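You operate a simulated robot arm through the tools that you are given. There is no shell and no other tool. Be economical: measure what you need, move in short steps, check, and stop when the job is done.

The job below is to be done with a simulated robot arm. You get a single attempt, and the scene is never put back.

## Task
Fill the can in the blue slider with 110 ml of water, then drop a valve cup into it.
Fine: slider in, green button once, slider out; take the valve cup from the short peg; orange switch off.

Only the result counts: the job must be done as asked and must still hold three seconds after the hand-in. Knocking over, shifting, dropping, spilling or breaking anything else fails it.

## Robot
A 6-joint arm with a two-finger parallel gripper, fixed in place. Base frame: the origin is at the foot of the arm, x ahead of it, y to its left, z up. Readings come in cm, degrees, newtons and seconds.
With the tool pointing down near the work surface it reaches from about 24 to 66 cm from the base axis. Its first joint turns from -66.0 to 66.0 degrees. Payload 2.9 kg.
The tool frame sits at the grasp point between the pads (the TCP): z along the fingers, y along the line on which they close. The tips reach 3 cm beyond it. The gripper opens to 11 cm. The fingers are 2 cm wide and 1 cm thick; the gripper's body (4.8 by 11.2 cm) begins 5.5 cm behind the TCP.
Orientation is told as [roll, pitch, yaw] about the base's x, y, z axes, in that order, counted from this pose: with the fingers straight down and closing along the base's y, the tool's x points along the base's -x, its y along +y and its z along -z.

## Interface
- The arm moves only by the tool step_arm. Its argument "moves" is a list of rows, each a list of 3 entries, a list of its own where there are three numbers: the shift along the tool's x, y, z in m, then the turn, a rotation vector about the tool's x, y, z in degrees, then the finger opening in m, from 0 to 0.11. In form: [[[tx, ty, tz], [wx, wy, wz], gripper], ...]. A call has 1 to 12 rows; each row is the pose to reach, as a shift and turn from the pose commanded when the call began, along the tool's axes at that moment. Rows are played at 5 a second. More than 5 cm and 8.6 degrees between two rows, or a gripper value outside its range, and nothing of the call is played. A pose out of reach is approached as far as the arm can. The call stops where the force on the tool passes 50 N (or 10 N more than at its start, if that is more) or the arm is blocked; 0.2 s more then pass. Each finger travels about 10.8 cm/s and halts on what it meets, pressing with about 39 N; the grip force reading is that of the motor and also rises with nothing between the fingers. The clock runs only during rows and for 0.2 s after the last one: add rows that repeat a pose to give the fingers time. It gives the time, the measured TCP pose, the force on the tool (base axes), the opening and the grip force at its end, in the units of the frame above (readings bear some noise).
- Cameras (640 x 400 px; columns grow to the right, rows downward): "scene" is fixed at [8.33, 43.29, 140.25]; the picture's right is [-0.72, -0.69, 0.00], its down [-0.28, 0.29, -0.92] and it looks along [0.63, -0.66, -0.40] (base axes); focal length 363 px, centre (320, 200). "wrist" rides on the gripper at [7.3, 1.7, -10.3] in the tool frame; the picture's right is [-0.23, 0.97, 0.00], its down [-0.76, -0.18, -0.62] and it looks along [-0.61, -0.14, 0.78] (tool axes); focal length 222 px, centre (320, 200). There is no depth. A picture from a camera that has moved, and an enlarged one, comes with that camera's place and axes in the base frame and with its lens.
- snapshot(camera): a new picture of that camera. It takes no simulated time.
- enlarge(camera, box): a new picture of the part [left, top, right, bottom] of that camera's present view, enlarged. It takes no simulated time.
- job_done(): hands the job in; it is judged then, once.

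Work in short steps. Places have to be worked out from the pictures, the camera data and where the tool is seen: move nearer, look again, correct. Check each grasp and each placing, and mend what went wrong. You have 120 turns and 68 pictures in all, those below and enlarged ones among them. Open the gripper and draw the arm clear of the work before you hand the job in, unless the task says otherwise; then end with one line.

The tools are called after "Emit:" as name(argument=value, ...) on one line, values as JSON. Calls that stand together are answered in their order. step_arm: Moves the arm, as the interface text tells. Its arguments: {"type":"object","properties":{"moves":{"type":"array","items":{"type":"array"}}},"required":["moves"]} The other tools are called the same way: snapshot (camera) takes a picture; enlarge (camera, box) takes an enlarged picture of a part of a camera's view; job_done () hands the job in.

At the start:

```text
time_s: 0.0
position: [42.24, -2.04, 128.15]
tool_rot: [0.0, 0.0, -0.1]
ft_force: [0.8, 1.1, -0.9]
finger_gap: 11.01
gripper_force: 0.1
```

scene: 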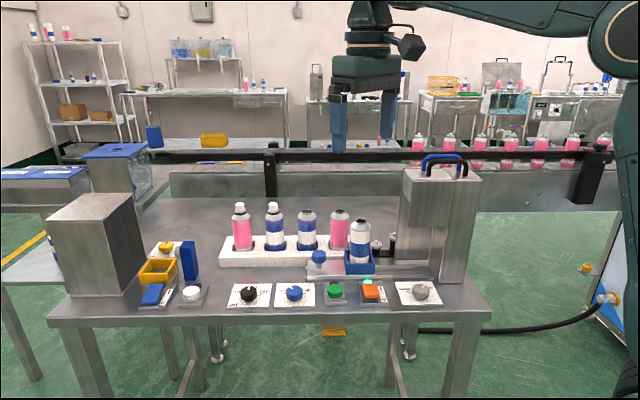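
wrist: 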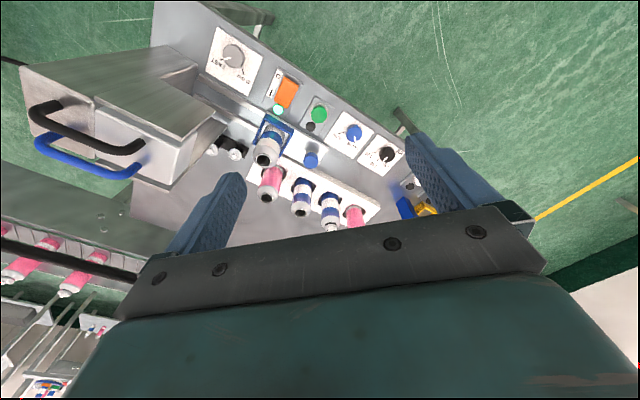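

I'll start by looking closer at the work area.

Emit:
enlarge(camera="scene", box=[200, 190, 480, 320])

Emit:
enlarge(camera="wrist", box=[180, 10, 440, 240])

Emit:
enlarge(camera="scene", box=[300, 210, 460, 310])

```text
2.29 times, centred on (340, 255) of scene
camera zoom: at [8.33, 43.29, 140.25], right [-0.72, -0.69, 0.0], down [-0.28, 0.29, -0.92], along [0.63, -0.66, -0.4], focal length 829 px, centre (274, 74)
```

zoom: 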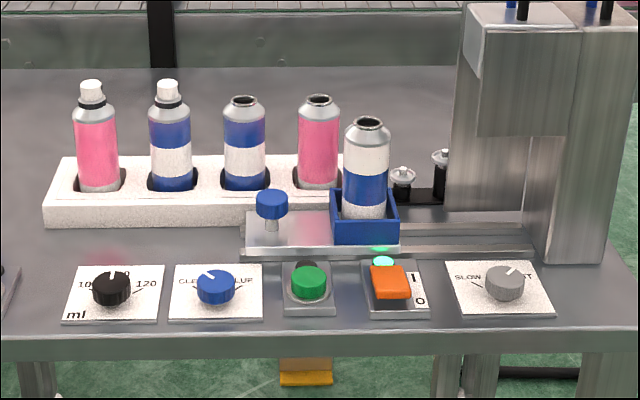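

```text
1.74 times, centred on (310, 125) of wrist
camera zoom: at [34.91, -0.47, 138.28], right [0.23, 0.97, 0.0], down [0.76, -0.18, 0.62], along [0.61, -0.14, -0.78], focal length 386 px, centre (337, 330)
```

zoom: 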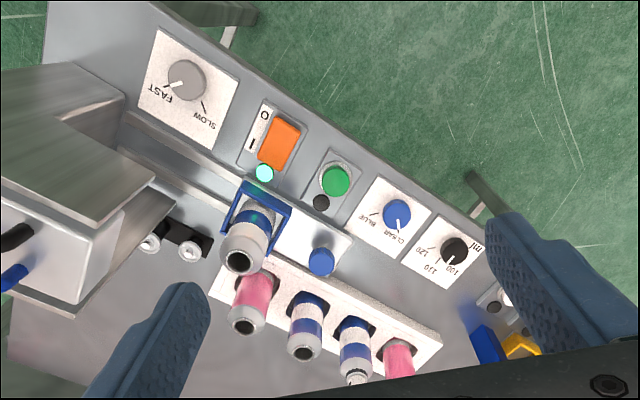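

```text
4.00 times, centred on (380, 260) of scene
camera zoom: at [8.33, 43.29, 140.25], right [-0.72, -0.69, 0.0], down [-0.28, 0.29, -0.92], along [0.63, -0.66, -0.4], focal length 1451 px, centre (80, -40)
```

zoom: 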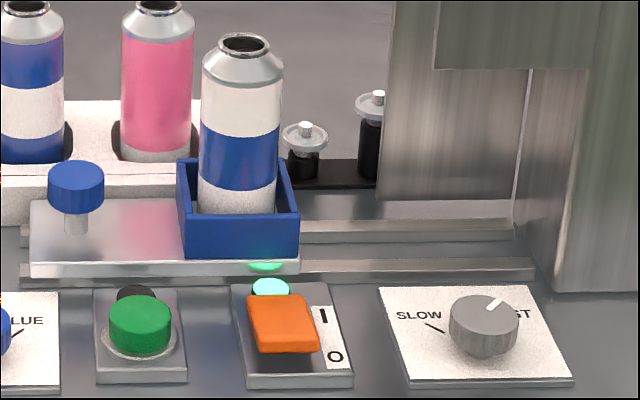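

Next: the knobs' settings up close.

Emit:
enlarge(camera="scene", box=[224, 274, 324, 314])

Emit:
enlarge(camera="wrist", box=[320, 100, 420, 180])

```text
6.40 times, centred on (274, 294) of scene
camera zoom: at [8.33, 43.29, 140.25], right [-0.72, -0.69, 0.0], down [-0.28, 0.29, -0.92], along [0.63, -0.66, -0.4], focal length 2321 px, centre (614, -402)
```

zoom: 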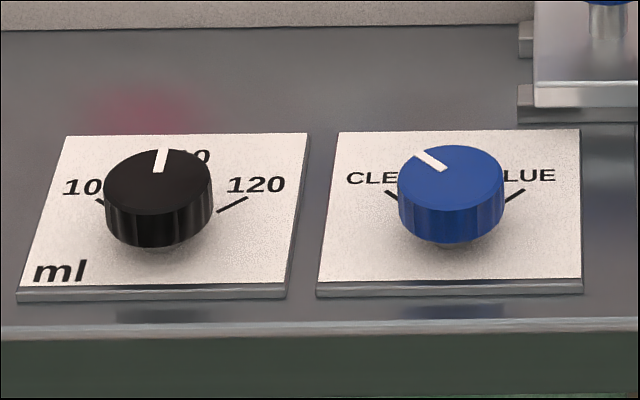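

```text
5.00 times, centred on (370, 140) of wrist
camera zoom: at [34.91, -0.47, 138.28], right [0.23, 0.97, 0.0], down [0.76, -0.18, 0.62], along [0.61, -0.14, -0.78], focal length 1111 px, centre (70, 500)
```

zoom: 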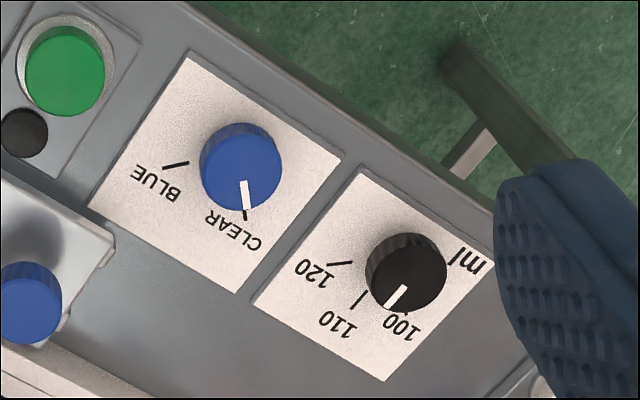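

Everything's settings look plausible (CLEAR, about 110), to be verified closer. I estimate the slider handle near (55.6,-5.9), with the slider's travel along (-0.71,-0.70). I rotate the tool (yaw about -135) and move above the handle at a safe height.

Emit:
step_arm(moves=[[[-0.011, -0.003, 0.008], [0, 0, 8], 0.11], [[-0.022, -0.006, 0.016], [0, 0, 16], 0.11], [[-0.033, -0.009, 0.024], [0, 0, 24], 0.11], [[-0.044, -0.012, 0.032], [0, 0, 32], 0.11], [[-0.055, -0.015, 0.04], [0, 0, 40], 0.11], [[-0.066, -0.018, 0.048], [0, 0, 48], 0.11], [[-0.077, -0.021, 0.056], [0, 0, 56], 0.11], [[-0.088, -0.024, 0.064], [0, 0, 64], 0.11], [[-0.1, -0.028, 0.072], [0, 0, 72], 0.11], [[-0.11, -0.032, 0.08], [0, 0, 80], 0.11], [[-0.122, -0.036, 0.08], [0, 0, 88], 0.11], [[-0.134, -0.039, 0.08], [0, 0, 96], 0.11]])

```text
time_s: 2.6
position: [55.65, -5.94, 120.13]
tool_rot: [0.1, 0.0, -96.1]
ft_force: [1.6, -0.6, 0.6]
finger_gap: 10.98
gripper_force: 0.2
```

The move worked; I continue the turn to yaw -135.

Emit:
step_arm(moves=[[[0, 0, 0], [0, 0, 8], 0.11], [[0, 0, 0], [0, 0, 16], 0.11], [[0, 0, 0], [0, 0, 24], 0.11], [[0, 0, 0], [0, 0, 32], 0.11], [[0, 0, 0], [0, 0, 39], 0.11]])

Emit:
snapshot(camera="wrist")

Emit:
snapshot(camera="scene")

```text
time_s: 3.8
position: [55.6, -5.97, 120.15]
tool_rot: [0.1, 0.1, -135.1]
ft_force: [-0.5, 0.6, -0.8]
finger_gap: 11.01
gripper_force: 0.1
```

```text
60 pictures are left
camera wrist: at [61.85, -2.09, 130.31], right [0.53, -0.85, 0.0], down [-0.67, -0.41, 0.62], along [-0.53, -0.33, -0.78], focal length 222 px, centre (320, 200)
```

wrist: 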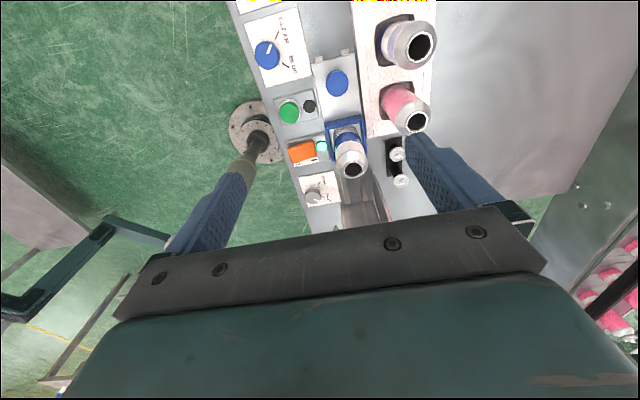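

```text
59 pictures are left
```

scene: 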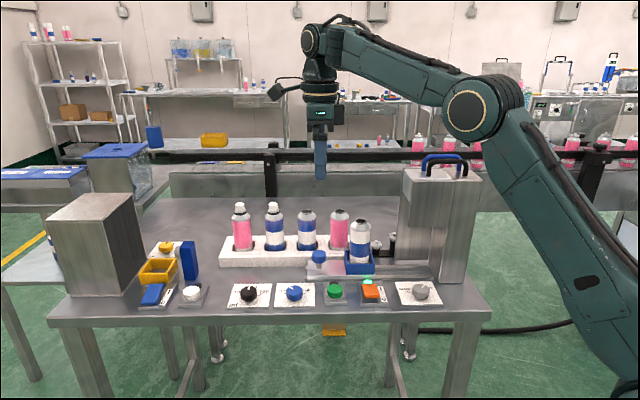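

Triangulation puts the handle cap at about (57.5,-7.8,94.8) and the can mouth at (50.9,-14.1,104). I shift above the handle, narrow the fingers and descend partway to recheck.

Emit:
step_arm(moves=[[[0.0, 0.0264, 0.02], [0, 0, 0], 0.08], [[0.0, 0.0264, 0.06], [0, 0, 0], 0.06], [[0.0, 0.0264, 0.1], [0, 0, 0], 0.06], [[0.0, 0.0264, 0.14], [0, 0, 0], 0.06], [[0.0, 0.0264, 0.16], [0, 0, 0], 0.06]])

Emit:
snapshot(camera="wrist")

Emit:
enlarge(camera="scene", box=[260, 190, 420, 290])

```text
time_s: 5.0
position: [57.44, -7.58, 104.23]
tool_rot: [0.0, 0.0, -135.1]
ft_force: [0.6, 0.4, 0.1]
finger_gap: 6.0
gripper_force: 0.0
```

```text
58 pictures are left
camera wrist: at [63.75, -3.82, 114.32], right [0.53, -0.85, 0.0], down [-0.66, -0.41, 0.62], along [-0.53, -0.33, -0.78], focal length 222 px, centre (320, 200)
```

wrist: 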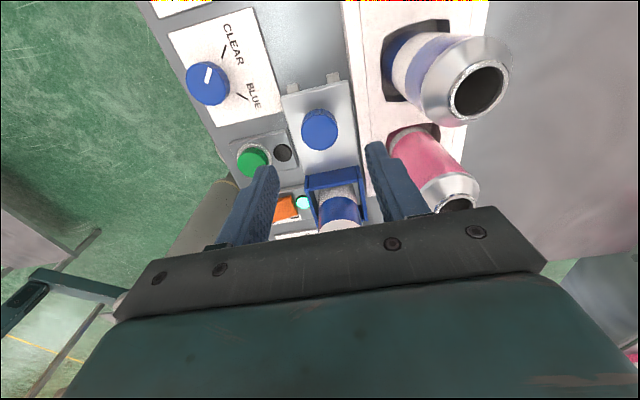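

```text
4.00 times, centred on (340, 240) of scene
camera zoom: at [8.33, 43.29, 140.25], right [-0.72, -0.69, 0.0], down [-0.28, 0.29, -0.92], along [0.63, -0.66, -0.4], focal length 1451 px, centre (240, 40)
```

zoom: 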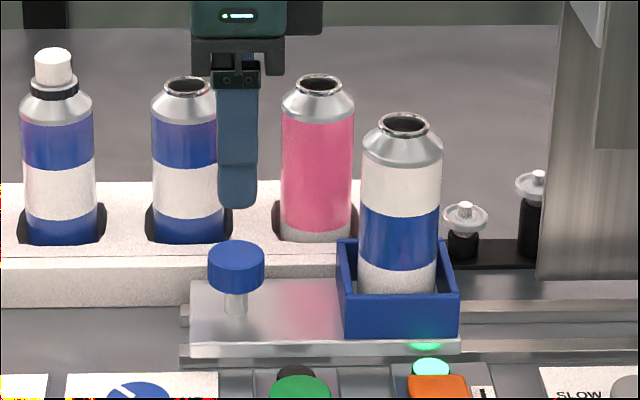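

The handle is right under the TCP. I descend to z≈96.5 (tips above the slider plate at ~92) and close on the cap.

Emit:
step_arm(moves=[[[0.0, 0.001, 0.04], [0, 0, 0], 0.06], [[0.0, 0.001, 0.07], [0, 0, 0], 0.06], [[0.0, 0.001, 0.078], [0, 0, 0], 0.06], [[0.0, 0.001, 0.078], [0, 0, 0], 0.045], [[0.0, 0.001, 0.078], [0, 0, 0], 0.035], [[0.0, 0.001, 0.078], [0, 0, 0], 0.028], [[0.0, 0.001, 0.078], [0, 0, 0], 0.025]])

Emit:
enlarge(camera="scene", box=[260, 190, 420, 290])

Emit:
snapshot(camera="wrist")

```text
time_s: 6.6
position: [57.48, -7.62, 96.34]
tool_rot: [-0.2, -0.1, -134.9]
ft_force: [-12.2, 11.2, 0.9]
finger_gap: 3.3
gripper_force: 7.7
```

```text
4.00 times, centred on (340, 240) of scene
camera zoom: at [8.29, 43.32, 140.24], right [-0.72, -0.69, 0.0], down [-0.28, 0.29, -0.92], along [0.63, -0.66, -0.4], focal length 1451 px, centre (240, 40)
```

zoom: 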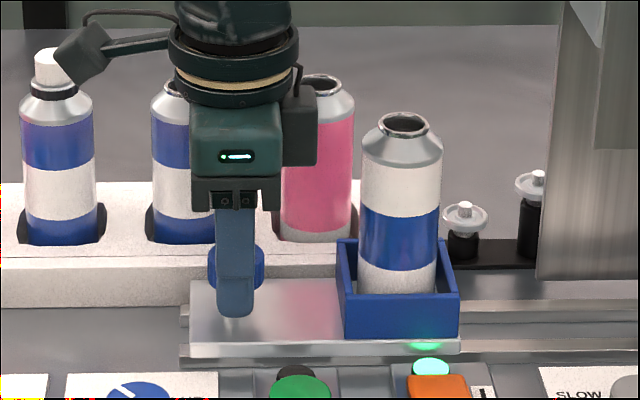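

```text
55 pictures are left
camera wrist: at [63.87, -3.78, 106.51], right [0.53, -0.85, 0.0], down [-0.66, -0.42, 0.62], along [-0.53, -0.33, -0.78], focal length 222 px, centre (320, 200)
```

wrist: 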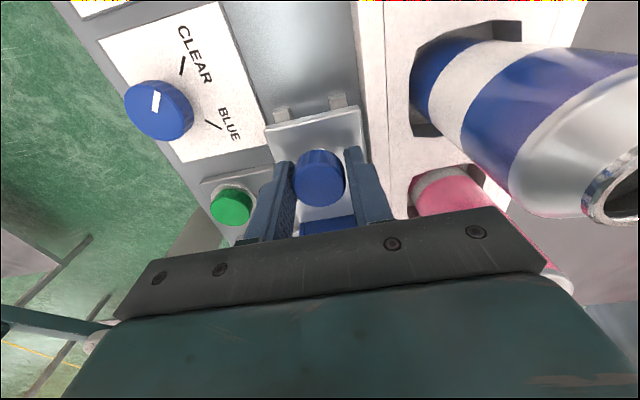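

The cap is between the fingers with a lateral load of 16 N; I yield 1.5 mm along the load to centre on it.

Emit:
step_arm(moves=[[[0, -0.0015, 0], [0, 0, 0], 0.03], [[0, -0.0015, 0], [0, 0, 0], 0.03]])

```text
time_s: 7.2
position: [57.41, -7.77, 96.25]
tool_rot: [0.1, 0.1, -134.9]
ft_force: [-4.2, 6.0, -0.3]
finger_gap: 3.35
gripper_force: 3.1
```

Load fell. Now I push the slider in, 4 cm as a first bit, and check the side forces.

Emit:
step_arm(moves=[[[-0.01, -0.002, 0], [0, 0, 0], 0.031], [[-0.02, -0.002, 0], [0, 0, 0], 0.031], [[-0.03, -0.002, 0], [0, 0, 0], 0.031], [[-0.04, -0.002, 0], [0, 0, 0], 0.031]])

Emit:
snapshot(camera="scene")

```text
time_s: 8.2
position: [54.51, -10.52, 96.23]
tool_rot: [-0.1, 0.0, -134.9]
ft_force: [0.1, -0.2, -0.2]
finger_gap: 3.11
gripper_force: 0.0
```

```text
54 pictures are left
```

scene: 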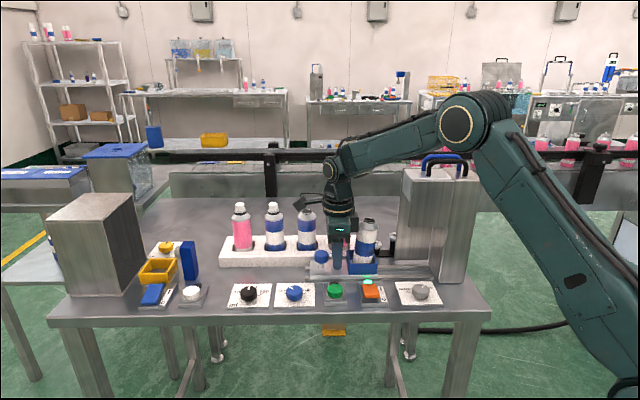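

The fingers slid off the cap: the slider hasn't moved. I open, go back over the cap, and re-grip firmly.

Emit:
step_arm(moves=[[[0.0, 0, 0], [0, 0, 0], 0.05], [[0.0, 0, 0], [0, 0, 0], 0.06], [[0.02, 0.001, 0], [0, 0, 0], 0.06], [[0.04, 0.001, 0], [0, 0, 0], 0.06]])

Emit:
enlarge(camera="wrist", box=[200, 80, 460, 260])

Emit:
enlarge(camera="scene", box=[260, 190, 420, 290])

```text
time_s: 9.2
position: [57.44, -7.76, 96.25]
tool_rot: [0.0, 0.1, -135.0]
ft_force: [0.3, -0.6, -0.1]
finger_gap: 5.98
gripper_force: 0.1
```

```text
2.22 times, centred on (330, 170) of wrist
camera zoom: at [63.7, -3.86, 106.48], right [0.53, -0.85, 0.0], down [-0.66, -0.41, 0.62], along [-0.53, -0.33, -0.78], focal length 494 px, centre (298, 267)
```

zoom: 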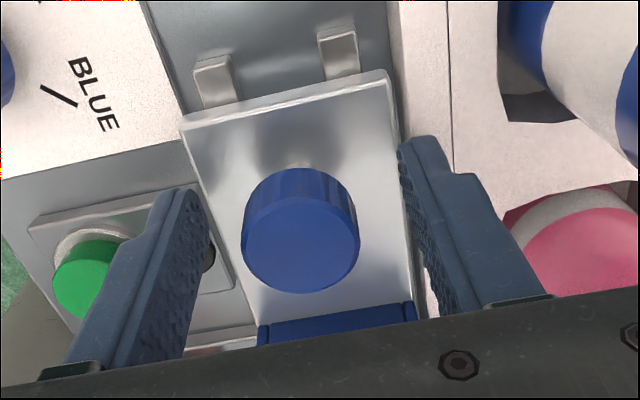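

```text
4.00 times, centred on (340, 240) of scene
camera zoom: at [8.33, 43.28, 140.25], right [-0.72, -0.69, 0.0], down [-0.28, 0.29, -0.92], along [0.63, -0.66, -0.4], focal length 1451 px, centre (240, 40)
```

zoom: 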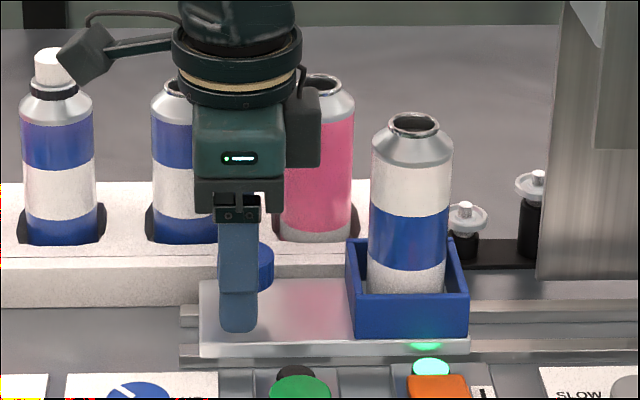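

The slider moved ~0.5 cm before the slip. The cap is centred sideways, 0.4 cm further in; I shift and grip firmly.

Emit:
step_arm(moves=[[[-0.005, -0.0005, 0], [0, 0, 0], 0.05], [[-0.005, -0.0005, 0], [0, 0, 0], 0.03], [[-0.005, -0.0005, 0], [0, 0, 0], 0.01], [[-0.005, -0.0005, 0], [0, 0, 0], 0.0], [[-0.005, -0.0005, 0], [0, 0, 0], 0.0]])

```text
time_s: 10.4
position: [56.99, -8.1, 96.19]
tool_rot: [0.2, 0.1, -135.0]
ft_force: [5.7, -3.5, -2.8]
finger_gap: 3.12
gripper_force: 44.9
```

Firm grip on a 3.1 cm cap. Push in 3 cm.

Emit:
step_arm(moves=[[[-0.006, 0.0005, 0], [0, 0, 0], 0.0], [[-0.012, 0.0005, 0], [0, 0, 0], 0.0], [[-0.018, 0.0005, 0], [0, 0, 0], 0.0], [[-0.024, 0.0005, 0], [0, 0, 0], 0.0], [[-0.03, 0.0005, 0], [0, 0, 0], 0.0]])

Emit:
enlarge(camera="scene", box=[280, 180, 480, 305])

```text
time_s: 11.6
position: [54.84, -10.19, 96.44]
tool_rot: [0.0, 0.1, -135.0]
ft_force: [2.5, -1.1, -6.7]
finger_gap: 3.12
gripper_force: 45.0
```

```text
3.20 times, centred on (380, 242) of scene
camera zoom: at [8.35, 43.28, 140.25], right [-0.72, -0.69, 0.0], down [-0.28, 0.29, -0.92], along [0.63, -0.66, -0.4], focal length 1161 px, centre (128, 64)
```

zoom: 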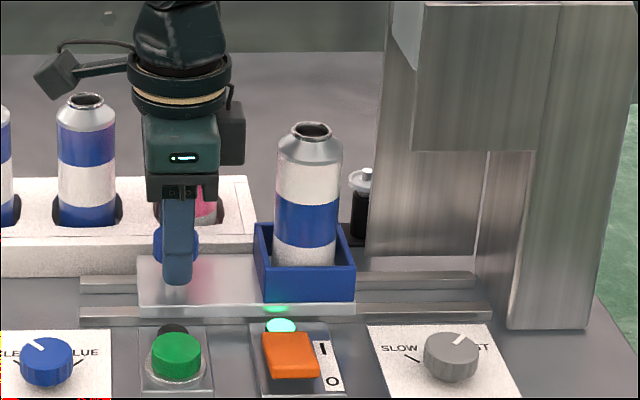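

Slider follows well. Continue 6 cm.

Emit:
step_arm(moves=[[[-0.008, 0, 0], [0, 0, 0], 0.0], [[-0.016, 0, 0], [0, 0, 0], 0.0], [[-0.024, 0, 0], [0, 0, 0], 0.0], [[-0.032, 0, 0], [0, 0, 0], 0.0], [[-0.04, 0, 0], [0, 0, 0], 0.0], [[-0.048, 0, 0], [0, 0, 0], 0.0], [[-0.055, 0, 0], [0, 0, 0], 0.0], [[-0.06, 0, 0], [0, 0, 0], 0.0]])

Emit:
enlarge(camera="scene", box=[280, 180, 480, 305])

```text
time_s: 13.4
position: [50.7, -14.46, 96.31]
tool_rot: [0.0, 0.1, -135.0]
ft_force: [-1.9, 4.2, 4.4]
finger_gap: 3.1
gripper_force: 44.8
```

```text
3.20 times, centred on (380, 242) of scene
camera zoom: at [8.31, 43.3, 140.25], right [-0.72, -0.69, 0.0], down [-0.28, 0.29, -0.92], along [0.63, -0.66, -0.4], focal length 1161 px, centre (128, 64)
```

zoom: 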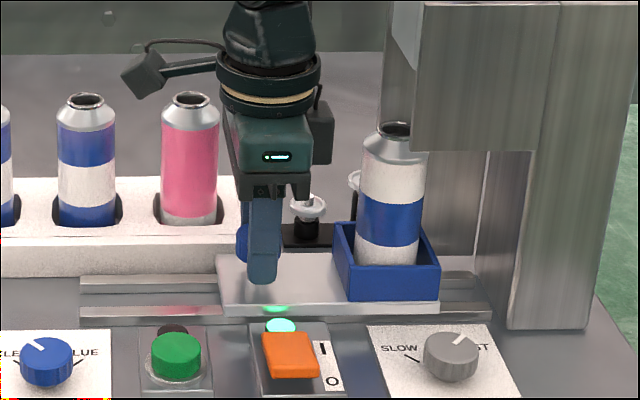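

About 3.5 cm of rail remain; continue gently until the stop.

Emit:
step_arm(moves=[[[-0.005, 0, 0], [0, 0, 0], 0.0], [[-0.01, 0, 0], [0, 0, 0], 0.0], [[-0.015, 0, 0], [0, 0, 0], 0.0], [[-0.02, 0, 0], [0, 0, 0], 0.0], [[-0.025, 0, 0], [0, 0, 0], 0.0], [[-0.03, 0, 0], [0, 0, 0], 0.0]])

Emit:
enlarge(camera="scene", box=[280, 180, 480, 305])

```text
time_s: 14.8
position: [48.71, -16.12, 96.29]
tool_rot: [0.3, 0.4, -134.3]
ft_force: [31.2, 19.3, -10.7]
finger_gap: 3.09
gripper_force: 45.5
```

```text
3.20 times, centred on (380, 242) of scene
camera zoom: at [8.43, 43.33, 140.23], right [-0.72, -0.69, 0.0], down [-0.28, 0.29, -0.92], along [0.63, -0.66, -0.4], focal length 1161 px, centre (128, 64)
```

zoom: 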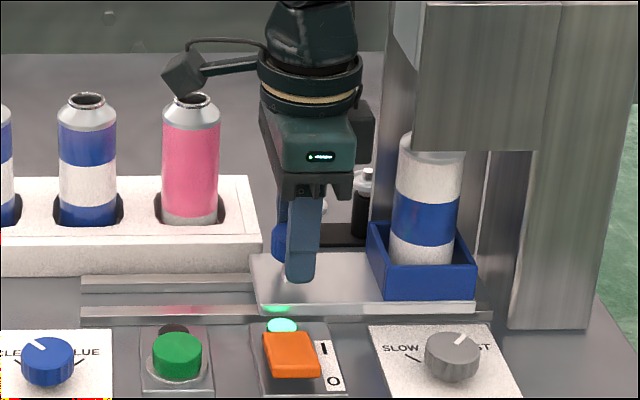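

A 37 N counterforce after 2.6 cm: probably the end stop. I check with the wrist view before releasing.

Emit:
snapshot(camera="wrist")

Emit:
snapshot(camera="scene")

```text
48 pictures are left
camera wrist: at [55.0, -12.32, 106.58], right [0.54, -0.84, 0.0], down [-0.67, -0.42, 0.62], along [-0.52, -0.33, -0.79], focal length 222 px, centre (320, 200)
```

wrist: 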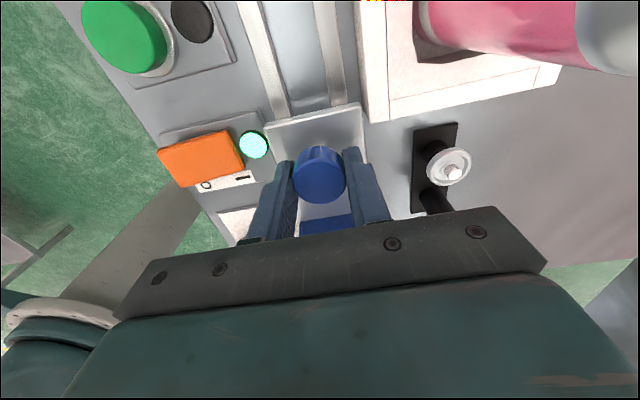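

```text
47 pictures are left
```

scene: 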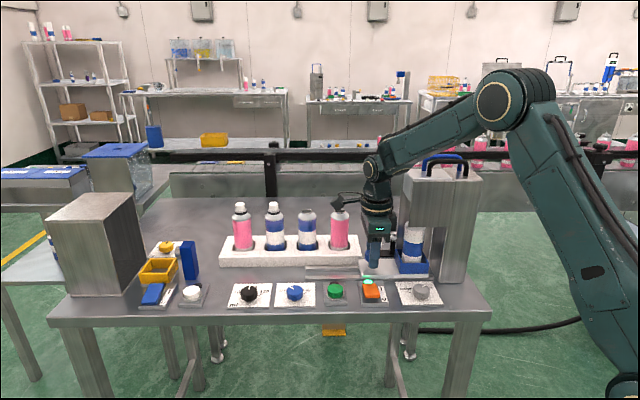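

The slider has travelled 12.1 cm. To rule out that the gripper hit the hood rather than the slider its stop, I release, back away and look.

Emit:
step_arm(moves=[[[0.004, 0, 0], [0, 0, 0], 0.0], [[0.004, 0, 0], [0, 0, 0], 0.03], [[0.004, 0, 0], [0, 0, 0], 0.05], [[0.004, 0, 0], [0, 0, 0], 0.06], [[0.03, 0, 0], [0, 0, 0], 0.06], [[0.06, 0, 0], [0, 0, 0], 0.06], [[0.08, 0, -0.03], [0, 0, 0], 0.06], [[0.1, 0, -0.06], [0, 0, 0], 0.06], [[0.12, 0, -0.09], [0, 0, 0], 0.06]])

Emit:
snapshot(camera="wrist")

Emit:
enlarge(camera="scene", box=[340, 190, 480, 290])

```text
time_s: 16.8
position: [56.86, -8.0, 105.53]
tool_rot: [0.0, 0.0, -135.0]
ft_force: [-0.2, -0.3, 1.0]
finger_gap: 6.0
gripper_force: 0.0
```

```text
46 pictures are left
camera wrist: at [63.25, -4.09, 115.66], right [0.53, -0.85, 0.0], down [-0.66, -0.41, 0.62], along [-0.53, -0.33, -0.78], focal length 222 px, centre (320, 200)
```

wrist: 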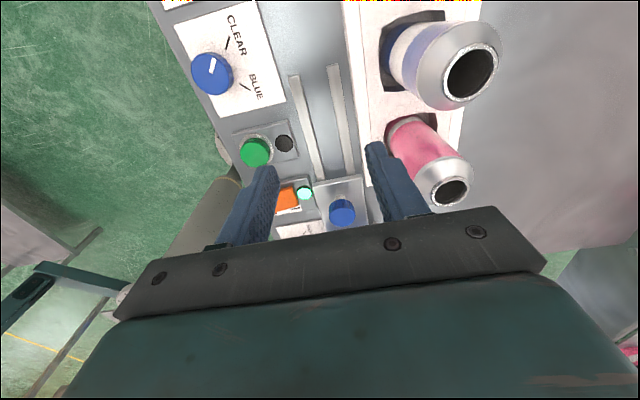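

```text
4.00 times, centred on (410, 240) of scene
camera zoom: at [8.33, 43.29, 140.25], right [-0.72, -0.69, 0.0], down [-0.28, 0.29, -0.92], along [0.63, -0.66, -0.4], focal length 1451 px, centre (-40, 40)
```

zoom: 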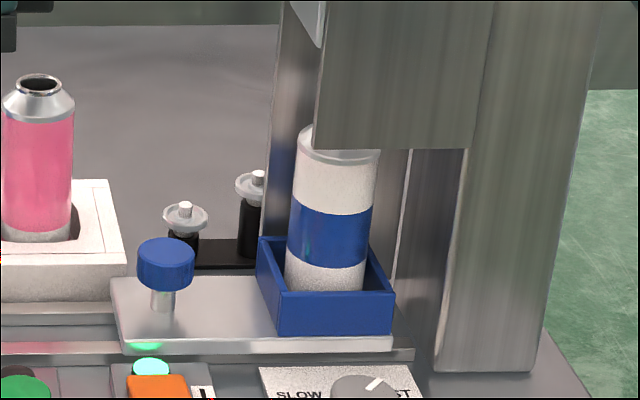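

It may still have ~1 cm of rail. I'll push the cap from outside with closed fingers, which keeps the gripper 2.5 cm farther from the hood, to find whether the slider is truly at its stop.

Emit:
step_arm(moves=[[[-0.02, 0, 0.03], [0, 0, 0], 0.03], [[-0.04, 0, 0.06], [0, 0, 0], 0.0], [[-0.06, 0, 0.092], [0, 0, 0], 0.0], [[-0.075, 0, 0.092], [0, 0, 0], 0.0], [[-0.082, 0, 0.092], [0, 0, 0], 0.0], [[-0.086, 0, 0.092], [0, 0, 0], 0.0], [[-0.09, 0, 0.092], [0, 0, 0], 0.0], [[-0.094, 0, 0.092], [0, 0, 0], 0.0]])

```text
time_s: 18.6
position: [50.75, -14.21, 96.28]
tool_rot: [0.2, 0.3, -134.3]
ft_force: [30.4, 24.3, -8.0]
finger_gap: 0.01
gripper_force: 37.8
```

The same 39 N stop at the same handle position: the slider is against its end stop. Now I retreat and go over the green button, estimated at (49.35,-4.0,92.4).

Emit:
step_arm(moves=[[[0.01, 0, 0], [0, 0, 0], 0.0], [[0.03, 0, -0.01], [0, 0, 0], 0.0], [[0.04, 0, -0.05], [0, 0, 0], 0.0], [[0.05, -0.02, -0.08], [0, 0, 0], 0.0], [[0.06, -0.05, -0.08], [0, 0, 0], 0.0], [[0.069, -0.081, -0.08], [0, 0, 0], 0.0], [[0.069, -0.081, -0.05], [0, 0, 0], 0.0]])

Emit:
snapshot(camera="wrist")

Emit:
enlarge(camera="scene", box=[280, 220, 440, 320])

```text
time_s: 20.2
position: [49.65, -3.99, 100.94]
tool_rot: [-0.1, 0.0, -134.9]
ft_force: [0.8, 0.7, 0.3]
finger_gap: 0.0
gripper_force: 38.2
```

```text
44 pictures are left
camera wrist: at [55.8, -0.21, 111.16], right [0.53, -0.85, 0.0], down [-0.66, -0.41, 0.62], along [-0.53, -0.33, -0.78], focal length 222 px, centre (320, 200)
```

wrist: 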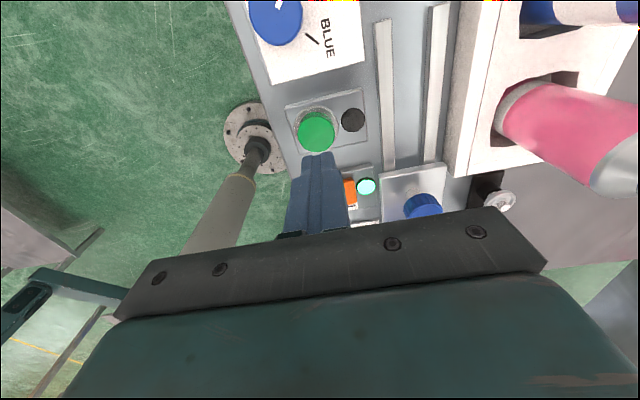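

```text
4.00 times, centred on (360, 270) of scene
camera zoom: at [8.33, 43.29, 140.25], right [-0.72, -0.69, 0.0], down [-0.28, 0.29, -0.92], along [0.63, -0.66, -0.4], focal length 1451 px, centre (160, -80)
```

zoom: 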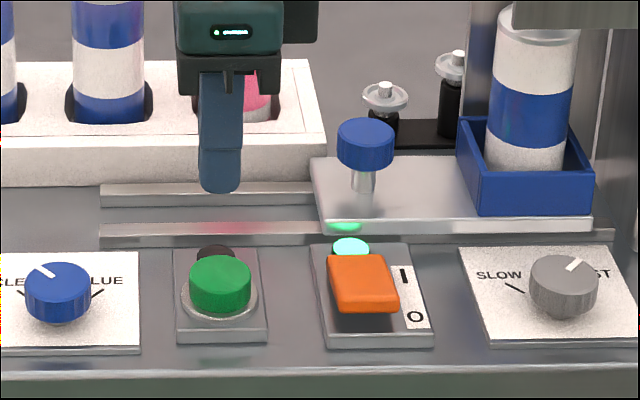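

The button is right below. Before pressing, I verify the volume knob from close by: move 12 cm along the panel.

Emit:
step_arm(moves=[[[0.03, 0, -0.03], [0, 0, 0], 0.0], [[0.06, 0, -0.05], [0, 0, 0], 0.0], [[0.09, 0, -0.05], [0, 0, 0], 0.0], [[0.12, 0, -0.05], [0, 0, 0], 0.0]])

Emit:
enlarge(camera="wrist", box=[220, 0, 420, 150])

```text
time_s: 21.2
position: [58.12, 4.49, 105.98]
tool_rot: [0.0, 0.0, -135.0]
ft_force: [-0.5, 0.9, 0.6]
finger_gap: 0.0
gripper_force: 37.5
```

```text
2.67 times, centred on (320, 75) of wrist
camera zoom: at [64.41, 8.35, 116.18], right [0.53, -0.85, 0.0], down [-0.66, -0.41, 0.62], along [-0.53, -0.33, -0.78], focal length 592 px, centre (320, 533)
```

zoom: 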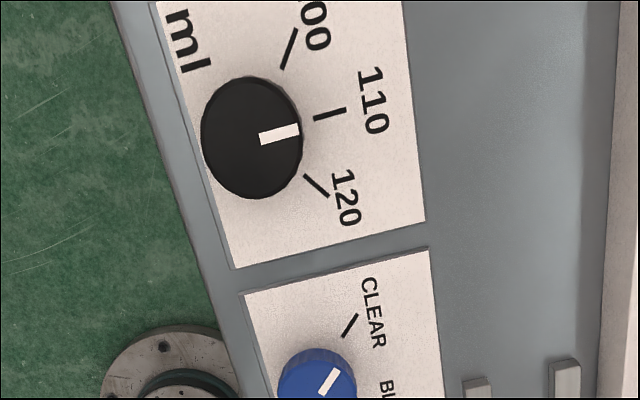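

Pointers: volume at 110 ml, liquid at CLEAR. Both right. Back to the green button and press it with the closed finger tips.

Emit:
step_arm(moves=[[[-0.03, 0, 0], [0, 0, 0], 0.0], [[-0.07, 0, 0], [0, 0, 0], 0.0], [[-0.11, 0, 0.01], [0, 0, 0], 0.0], [[-0.121, 0.0015, 0.05], [0, 0, 0], 0.0], [[-0.121, 0.0015, 0.085], [0, 0, 0], 0.0], [[-0.121, 0.0015, 0.097], [0, 0, 0], 0.0]])

Emit:
enlarge(camera="scene", box=[280, 220, 440, 320])

```text
time_s: 22.6
position: [49.47, -4.17, 96.32]
tool_rot: [0.0, 0.1, -135.1]
ft_force: [0.8, -0.5, -0.6]
finger_gap: 0.03
gripper_force: 37.8
```

```text
4.00 times, centred on (360, 270) of scene
camera zoom: at [8.33, 43.29, 140.25], right [-0.72, -0.69, 0.0], down [-0.28, 0.29, -0.92], along [0.63, -0.66, -0.4], focal length 1451 px, centre (160, -80)
```

zoom: 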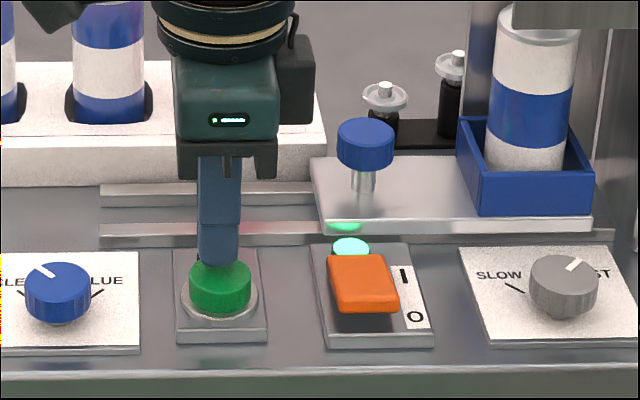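

The tips are just above the button's centre. Press in 2 mm rows, then lift.

Emit:
step_arm(moves=[[[0, 0, 0.003], [0, 0, 0], 0.0], [[0, 0, 0.006], [0, 0, 0], 0.0], [[0, 0, 0.009], [0, 0, 0], 0.0]])

Emit:
enlarge(camera="scene", box=[280, 220, 440, 320])

```text
time_s: 23.4
position: [49.54, -4.24, 95.56]
tool_rot: [0.1, 0.1, -134.9]
ft_force: [1.3, 0.9, 1.5]
finger_gap: 0.0
gripper_force: 38.2
```

```text
4.00 times, centred on (360, 270) of scene
camera zoom: at [8.33, 43.29, 140.25], right [-0.72, -0.69, 0.0], down [-0.28, 0.29, -0.92], along [0.63, -0.66, -0.4], focal length 1451 px, centre (160, -80)
```

zoom: 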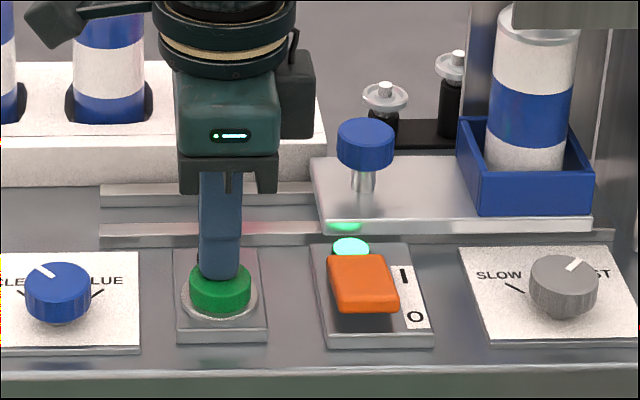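

No contact force yet; continue down by small steps.

Emit:
step_arm(moves=[[[0, 0, 0.002], [0, 0, 0], 0.0], [[0, 0, 0.004], [0, 0, 0], 0.0]])

```text
time_s: 24.0
position: [49.65, -4.34, 95.16]
tool_rot: [0.0, 0.1, -135.1]
ft_force: [0.1, 1.3, 2.5]
finger_gap: 0.0
gripper_force: 37.8
```

Emit:
step_arm(moves=[[[0, 0, 0.002], [0, 0, 0], 0.0], [[0, 0, 0.004], [0, 0, 0], 0.0]])

Emit:
enlarge(camera="scene", box=[280, 220, 440, 320])

```text
time_s: 24.6
position: [49.61, -4.25, 94.67]
tool_rot: [0.2, 0.1, -135.0]
ft_force: [-2.0, 1.7, 14.0]
finger_gap: 0.0
gripper_force: 37.6
```

```text
4.00 times, centred on (360, 270) of scene
camera zoom: at [8.3, 43.29, 140.25], right [-0.72, -0.69, 0.0], down [-0.28, 0.29, -0.92], along [0.63, -0.66, -0.4], focal length 1451 px, centre (160, -80)
```

zoom: 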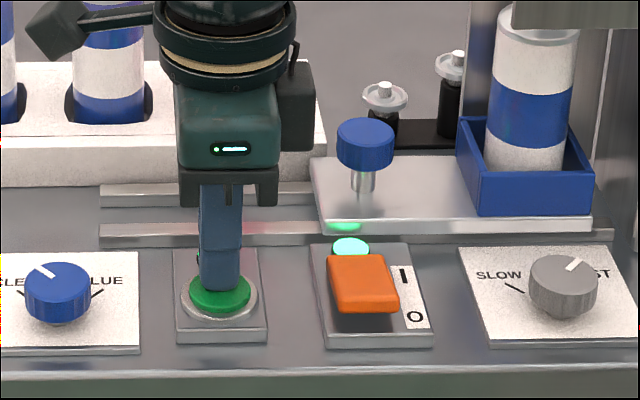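

14 N, the button appears sunk and there is a hint of green at its lamp; I check the lamp with the wrist camera.

Emit:
enlarge(camera="wrist", box=[240, 80, 440, 230])

```text
2.67 times, centred on (340, 155) of wrist
camera zoom: at [55.83, -0.41, 104.99], right [0.53, -0.85, 0.0], down [-0.67, -0.41, 0.62], along [-0.53, -0.33, -0.78], focal length 592 px, centre (267, 320)
```

zoom: 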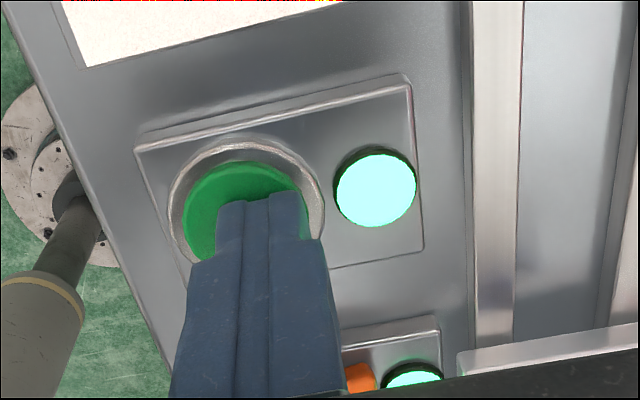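

The lamp is lit: the fill has started. I lift off and let time pass while it fills.

Emit:
step_arm(moves=[[[0, 0, -0.01], [0, 0, 0], 0.0], [[0, 0, -0.04], [0, 0, 0], 0.0], [[0, 0, -0.07], [0, 0, 0], 0.0], [[0, 0, -0.07], [0, 0, 0], 0.0], [[0, 0, -0.07], [0, 0, 0], 0.0], [[0, 0, -0.07], [0, 0, 0], 0.0], [[0, 0, -0.07], [0, 0, 0], 0.0], [[0, 0, -0.07], [0, 0, 0], 0.0], [[0, 0, -0.07], [0, 0, 0], 0.0], [[0, 0, -0.07], [0, 0, 0], 0.0], [[0, 0, -0.07], [0, 0, 0], 0.0]])

Emit:
enlarge(camera="scene", box=[320, 180, 480, 305])

```text
time_s: 27.0
position: [49.57, -4.35, 101.88]
tool_rot: [0.0, 0.1, -135.0]
ft_force: [0.4, -0.3, 0.3]
finger_gap: 0.0
gripper_force: 38.0
```

```text
3.20 times, centred on (400, 242) of scene
camera zoom: at [8.33, 43.29, 140.25], right [-0.72, -0.69, 0.0], down [-0.28, 0.29, -0.92], along [0.63, -0.66, -0.4], focal length 1161 px, centre (64, 64)
```

zoom: 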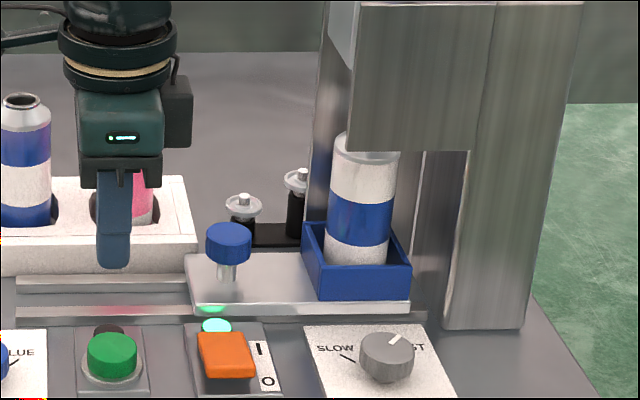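

The lamp went out again: the fill at FAST seems complete. I go back to the handle (now ~(48.8,-16.0)) from the outer side and grip it.

Emit:
step_arm(moves=[[[-0.01, 0.025, -0.01], [0, 0, 0], 0.03], [[-0.02, 0.05, -0.01], [0, 0, 0], 0.06], [[-0.0277, 0.077, 0], [0, 0, 0], 0.06], [[-0.0277, 0.077, 0.03], [0, 0, 0], 0.06], [[-0.0277, 0.077, 0.056], [0, 0, 0], 0.06], [[-0.05, 0.077, 0.056], [0, 0, 0], 0.06], [[-0.07, 0.077, 0.056], [0, 0, 0], 0.06], [[-0.082, 0.077, 0.056], [0, 0, 0], 0.06], [[-0.087, 0.077, 0.056], [0, 0, 0], 0.06], [[-0.087, 0.077, 0.056], [0, 0, 0], 0.06]])

Emit:
enlarge(camera="wrist", box=[200, 80, 460, 260])

```text
time_s: 29.2
position: [48.92, -15.94, 96.02]
tool_rot: [-0.1, 0.2, -134.9]
ft_force: [-0.3, 0.8, -0.5]
finger_gap: 5.99
gripper_force: 0.1
```

```text
2.22 times, centred on (330, 170) of wrist
camera zoom: at [55.15, -12.06, 106.24], right [0.53, -0.85, 0.0], down [-0.66, -0.41, 0.62], along [-0.53, -0.33, -0.78], focal length 494 px, centre (298, 267)
```

zoom: 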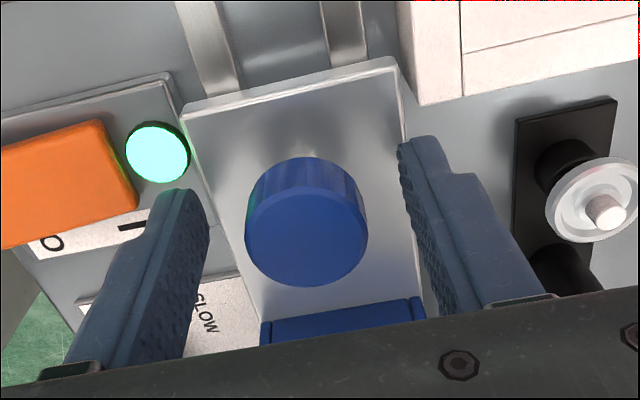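

The cap is between the fingers, well centred. Close firmly, then pull out a first 3 cm.

Emit:
step_arm(moves=[[[0, 0.001, 0], [0, 0, 0], 0.04], [[0, 0.001, 0], [0, 0, 0], 0.02], [[0, 0.001, 0], [0, 0, 0], 0.0], [[0, 0.001, 0], [0, 0, 0], 0.0], [[0.004, 0.001, 0], [0, 0, 0], 0.0], [[0.01, 0.001, 0], [0, 0, 0], 0.0], [[0.016, 0.001, 0], [0, 0, 0], 0.0], [[0.022, 0.001, 0], [0, 0, 0], 0.0], [[0.03, 0.001, 0], [0, 0, 0], 0.0]])

Emit:
enlarge(camera="scene", box=[280, 180, 480, 305])

```text
time_s: 31.2
position: [51.03, -13.96, 95.99]
tool_rot: [0.2, 0.2, -135.2]
ft_force: [23.1, -25.1, -20.6]
finger_gap: 3.09
gripper_force: 44.6
```

```text
3.20 times, centred on (380, 242) of scene
camera zoom: at [8.43, 43.21, 140.27], right [-0.72, -0.69, 0.0], down [-0.28, 0.29, -0.92], along [0.63, -0.66, -0.4], focal length 1161 px, centre (128, 64)
```

zoom: 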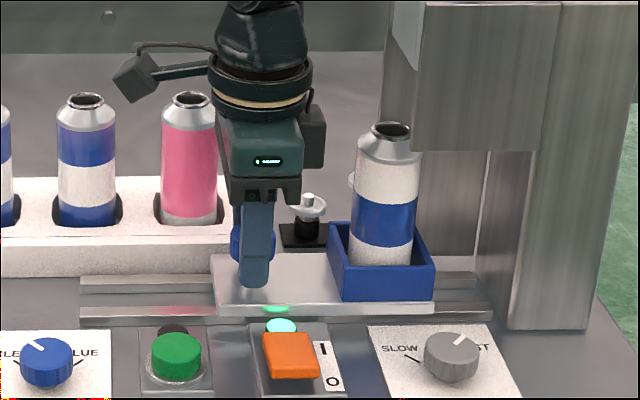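

The slider follows, but there is ~34 N sideways (+y); I yield 4 mm that way while pulling on.

Emit:
step_arm(moves=[[[0.0, 0.002, 0.001], [0, 0, 0], 0.0], [[0.0, 0.004, 0.002], [0, 0, 0], 0.0], [[0.0, 0.004, 0.002], [0, 0, 0], 0.0]])

```text
time_s: 32.0
position: [51.19, -13.9, 96.09]
tool_rot: [-0.2, 0.2, -134.8]
ft_force: [-7.6, 8.2, 15.4]
finger_gap: 3.13
gripper_force: 45.3
```

Side load is nearly gone. Pull out a further 8.5 cm toward the starting position.

Emit:
step_arm(moves=[[[0.008, -0.001, -0.001], [0, 0, 0], 0.0], [[0.016, -0.001, -0.001], [0, 0, 0], 0.0], [[0.024, -0.001, -0.001], [0, 0, 0], 0.0], [[0.032, -0.001, -0.001], [0, 0, 0], 0.0], [[0.04, -0.001, -0.001], [0, 0, 0], 0.0], [[0.048, -0.001, -0.001], [0, 0, 0], 0.0], [[0.056, -0.001, -0.001], [0, 0, 0], 0.0], [[0.064, -0.001, -0.001], [0, 0, 0], 0.0], [[0.072, -0.001, -0.001], [0, 0, 0], 0.0], [[0.08, -0.001, -0.001], [0, 0, 0], 0.0], [[0.085, -0.001, -0.001], [0, 0, 0], 0.0]])

Emit:
enlarge(camera="scene", box=[260, 190, 420, 290])

```text
time_s: 34.4
position: [57.08, -7.99, 96.07]
tool_rot: [-0.1, 0.0, -134.9]
ft_force: [-17.1, 15.8, 13.9]
finger_gap: 3.1
gripper_force: 45.2
```

```text
4.00 times, centred on (340, 240) of scene
camera zoom: at [8.26, 43.33, 140.24], right [-0.72, -0.69, 0.0], down [-0.28, 0.29, -0.92], along [0.63, -0.66, -0.4], focal length 1451 px, centre (240, 40)
```

zoom: 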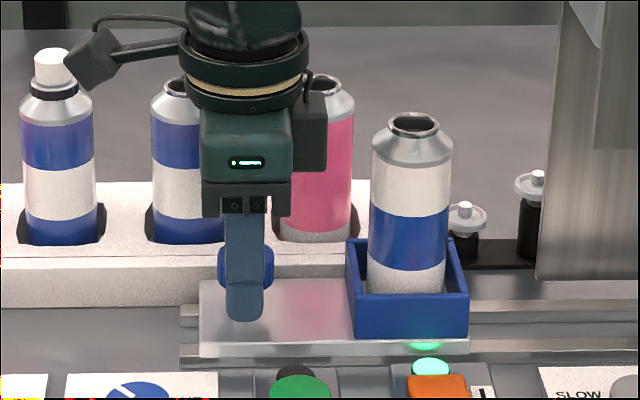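

About 0.6 cm short of the starting place; pull on gently and relieve the side load.

Emit:
step_arm(moves=[[[0.0, -0.002, 0.001], [0, 0, 0], 0.0], [[0.003, -0.002, 0.001], [0, 0, 0], 0.0], [[0.006, -0.002, 0.001], [0, 0, 0], 0.0], [[0.008, -0.002, 0.001], [0, 0, 0], 0.0]])

Emit:
enlarge(camera="scene", box=[260, 190, 420, 290])

```text
time_s: 35.4
position: [57.53, -7.55, 95.99]
tool_rot: [0.1, 0.0, -135.1]
ft_force: [-23.0, -2.1, 23.9]
finger_gap: 3.08
gripper_force: 45.1
```

```text
4.00 times, centred on (340, 240) of scene
camera zoom: at [8.22, 43.28, 140.26], right [-0.72, -0.69, 0.0], down [-0.28, 0.29, -0.92], along [0.63, -0.66, -0.4], focal length 1451 px, centre (240, 40)
```

zoom: 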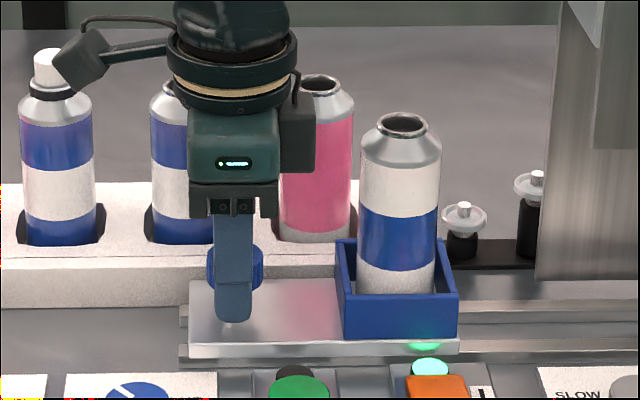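

The slider is back at its outer position. I relieve, open, rise, and move to where the wrist camera sees the pegs and machine wall.

Emit:
step_arm(moves=[[[-0.002, -0.001, 0.001], [0, 0, 0], 0.02], [[-0.002, -0.001, 0.001], [0, 0, 0], 0.045], [[-0.002, -0.001, 0.001], [0, 0, 0], 0.06], [[-0.002, -0.001, -0.04], [0, 0, 0], 0.06], [[-0.002, -0.001, -0.08], [0, 0, 0], 0.06], [[-0.002, -0.001, -0.12], [0, 0, 0], 0.06], [[-0.002, -0.001, -0.16], [0, 0, 0], 0.06], [[-0.03, 0.03, -0.16], [0, 0, 0], 0.06], [[-0.065, 0.06, -0.16], [0, 0, 0], 0.06], [[-0.0995, 0.087, -0.16], [0, 0, 0], 0.06], [[-0.0995, 0.087, -0.16], [0, 0, 0], 0.06]])

Emit:
snapshot(camera="wrist")

Emit:
enlarge(camera="scene", box=[330, 140, 490, 280])

```text
time_s: 37.8
position: [56.82, -20.76, 111.88]
tool_rot: [0.1, 0.2, -135.1]
ft_force: [0.8, -0.3, -0.2]
finger_gap: 6.02
gripper_force: 0.1
```

```text
32 pictures are left
camera wrist: at [63.24, -16.94, 122.06], right [0.53, -0.85, 0.0], down [-0.66, -0.41, 0.62], along [-0.53, -0.33, -0.78], focal length 222 px, centre (320, 200)
```

wrist: 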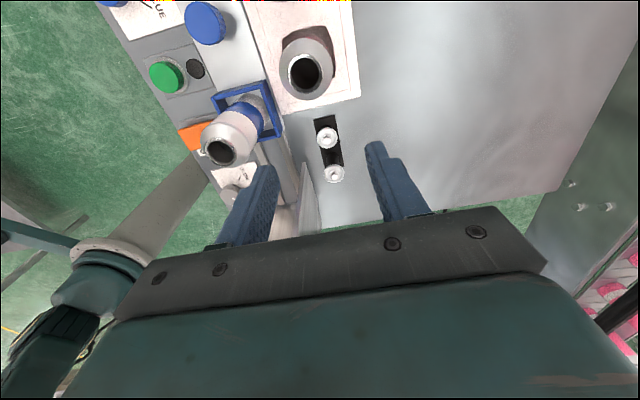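

```text
2.86 times, centred on (410, 210) of scene
camera zoom: at [8.33, 43.28, 140.25], right [-0.72, -0.69, 0.0], down [-0.28, 0.29, -0.92], along [0.63, -0.66, -0.4], focal length 1036 px, centre (63, 171)
```

zoom: 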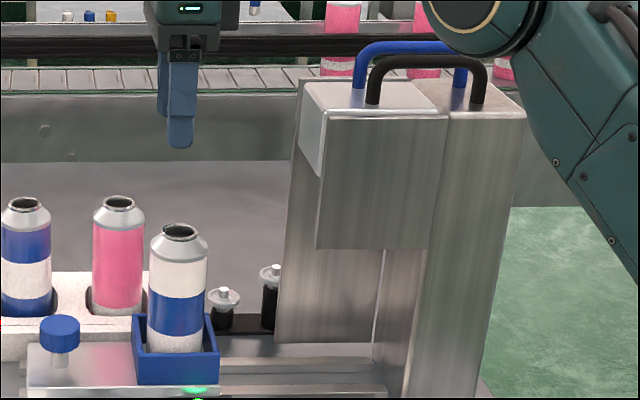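

The machine's back face is ~5 cm to the operator side of the pegs, so the gripper fits with this yaw. Short-peg cup at about (53.4,-24.2), stem top z≈93.7. I move above it and descend partway.

Emit:
step_arm(moves=[[[-0.025, 0, 0.02], [0, 0, 0], 0.05], [[-0.0485, 0, 0.05], [0, 0, 0], 0.04], [[-0.0485, 0, 0.09], [0, 0, 0], 0.04], [[-0.0485, 0, 0.12], [0, 0, 0], 0.04]])

Emit:
enlarge(camera="wrist", box=[240, 80, 400, 220])

Emit:
enlarge(camera="scene", box=[340, 200, 420, 260])

```text
time_s: 38.8
position: [53.62, -24.21, 99.69]
tool_rot: [0.1, 0.1, -135.0]
ft_force: [0.0, 1.4, 0.2]
finger_gap: 3.99
gripper_force: 0.0
```

```text
2.86 times, centred on (320, 150) of wrist
camera zoom: at [59.8, -20.35, 109.93], right [0.53, -0.85, 0.0], down [-0.66, -0.41, 0.62], along [-0.53, -0.33, -0.78], focal length 635 px, centre (320, 343)
```

zoom: 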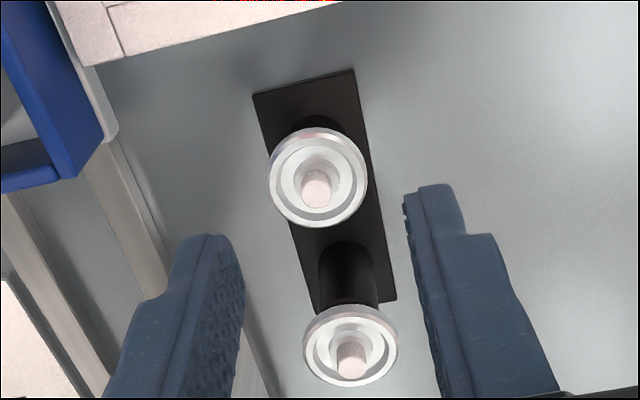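

```text
6.67 times, centred on (380, 230) of scene
camera zoom: at [8.33, 43.29, 140.25], right [-0.72, -0.69, 0.0], down [-0.28, 0.29, -0.92], along [0.63, -0.66, -0.4], focal length 2418 px, centre (-80, 0)
```

zoom: 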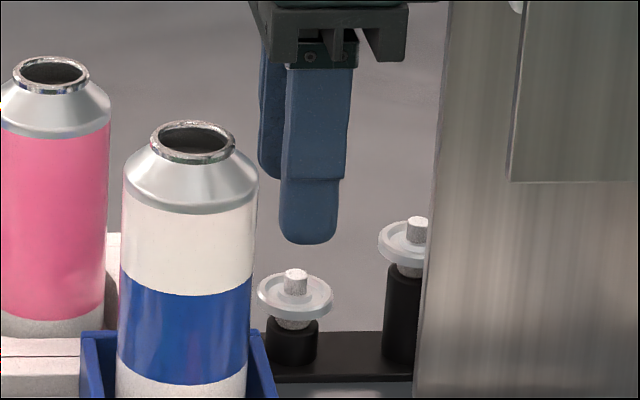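

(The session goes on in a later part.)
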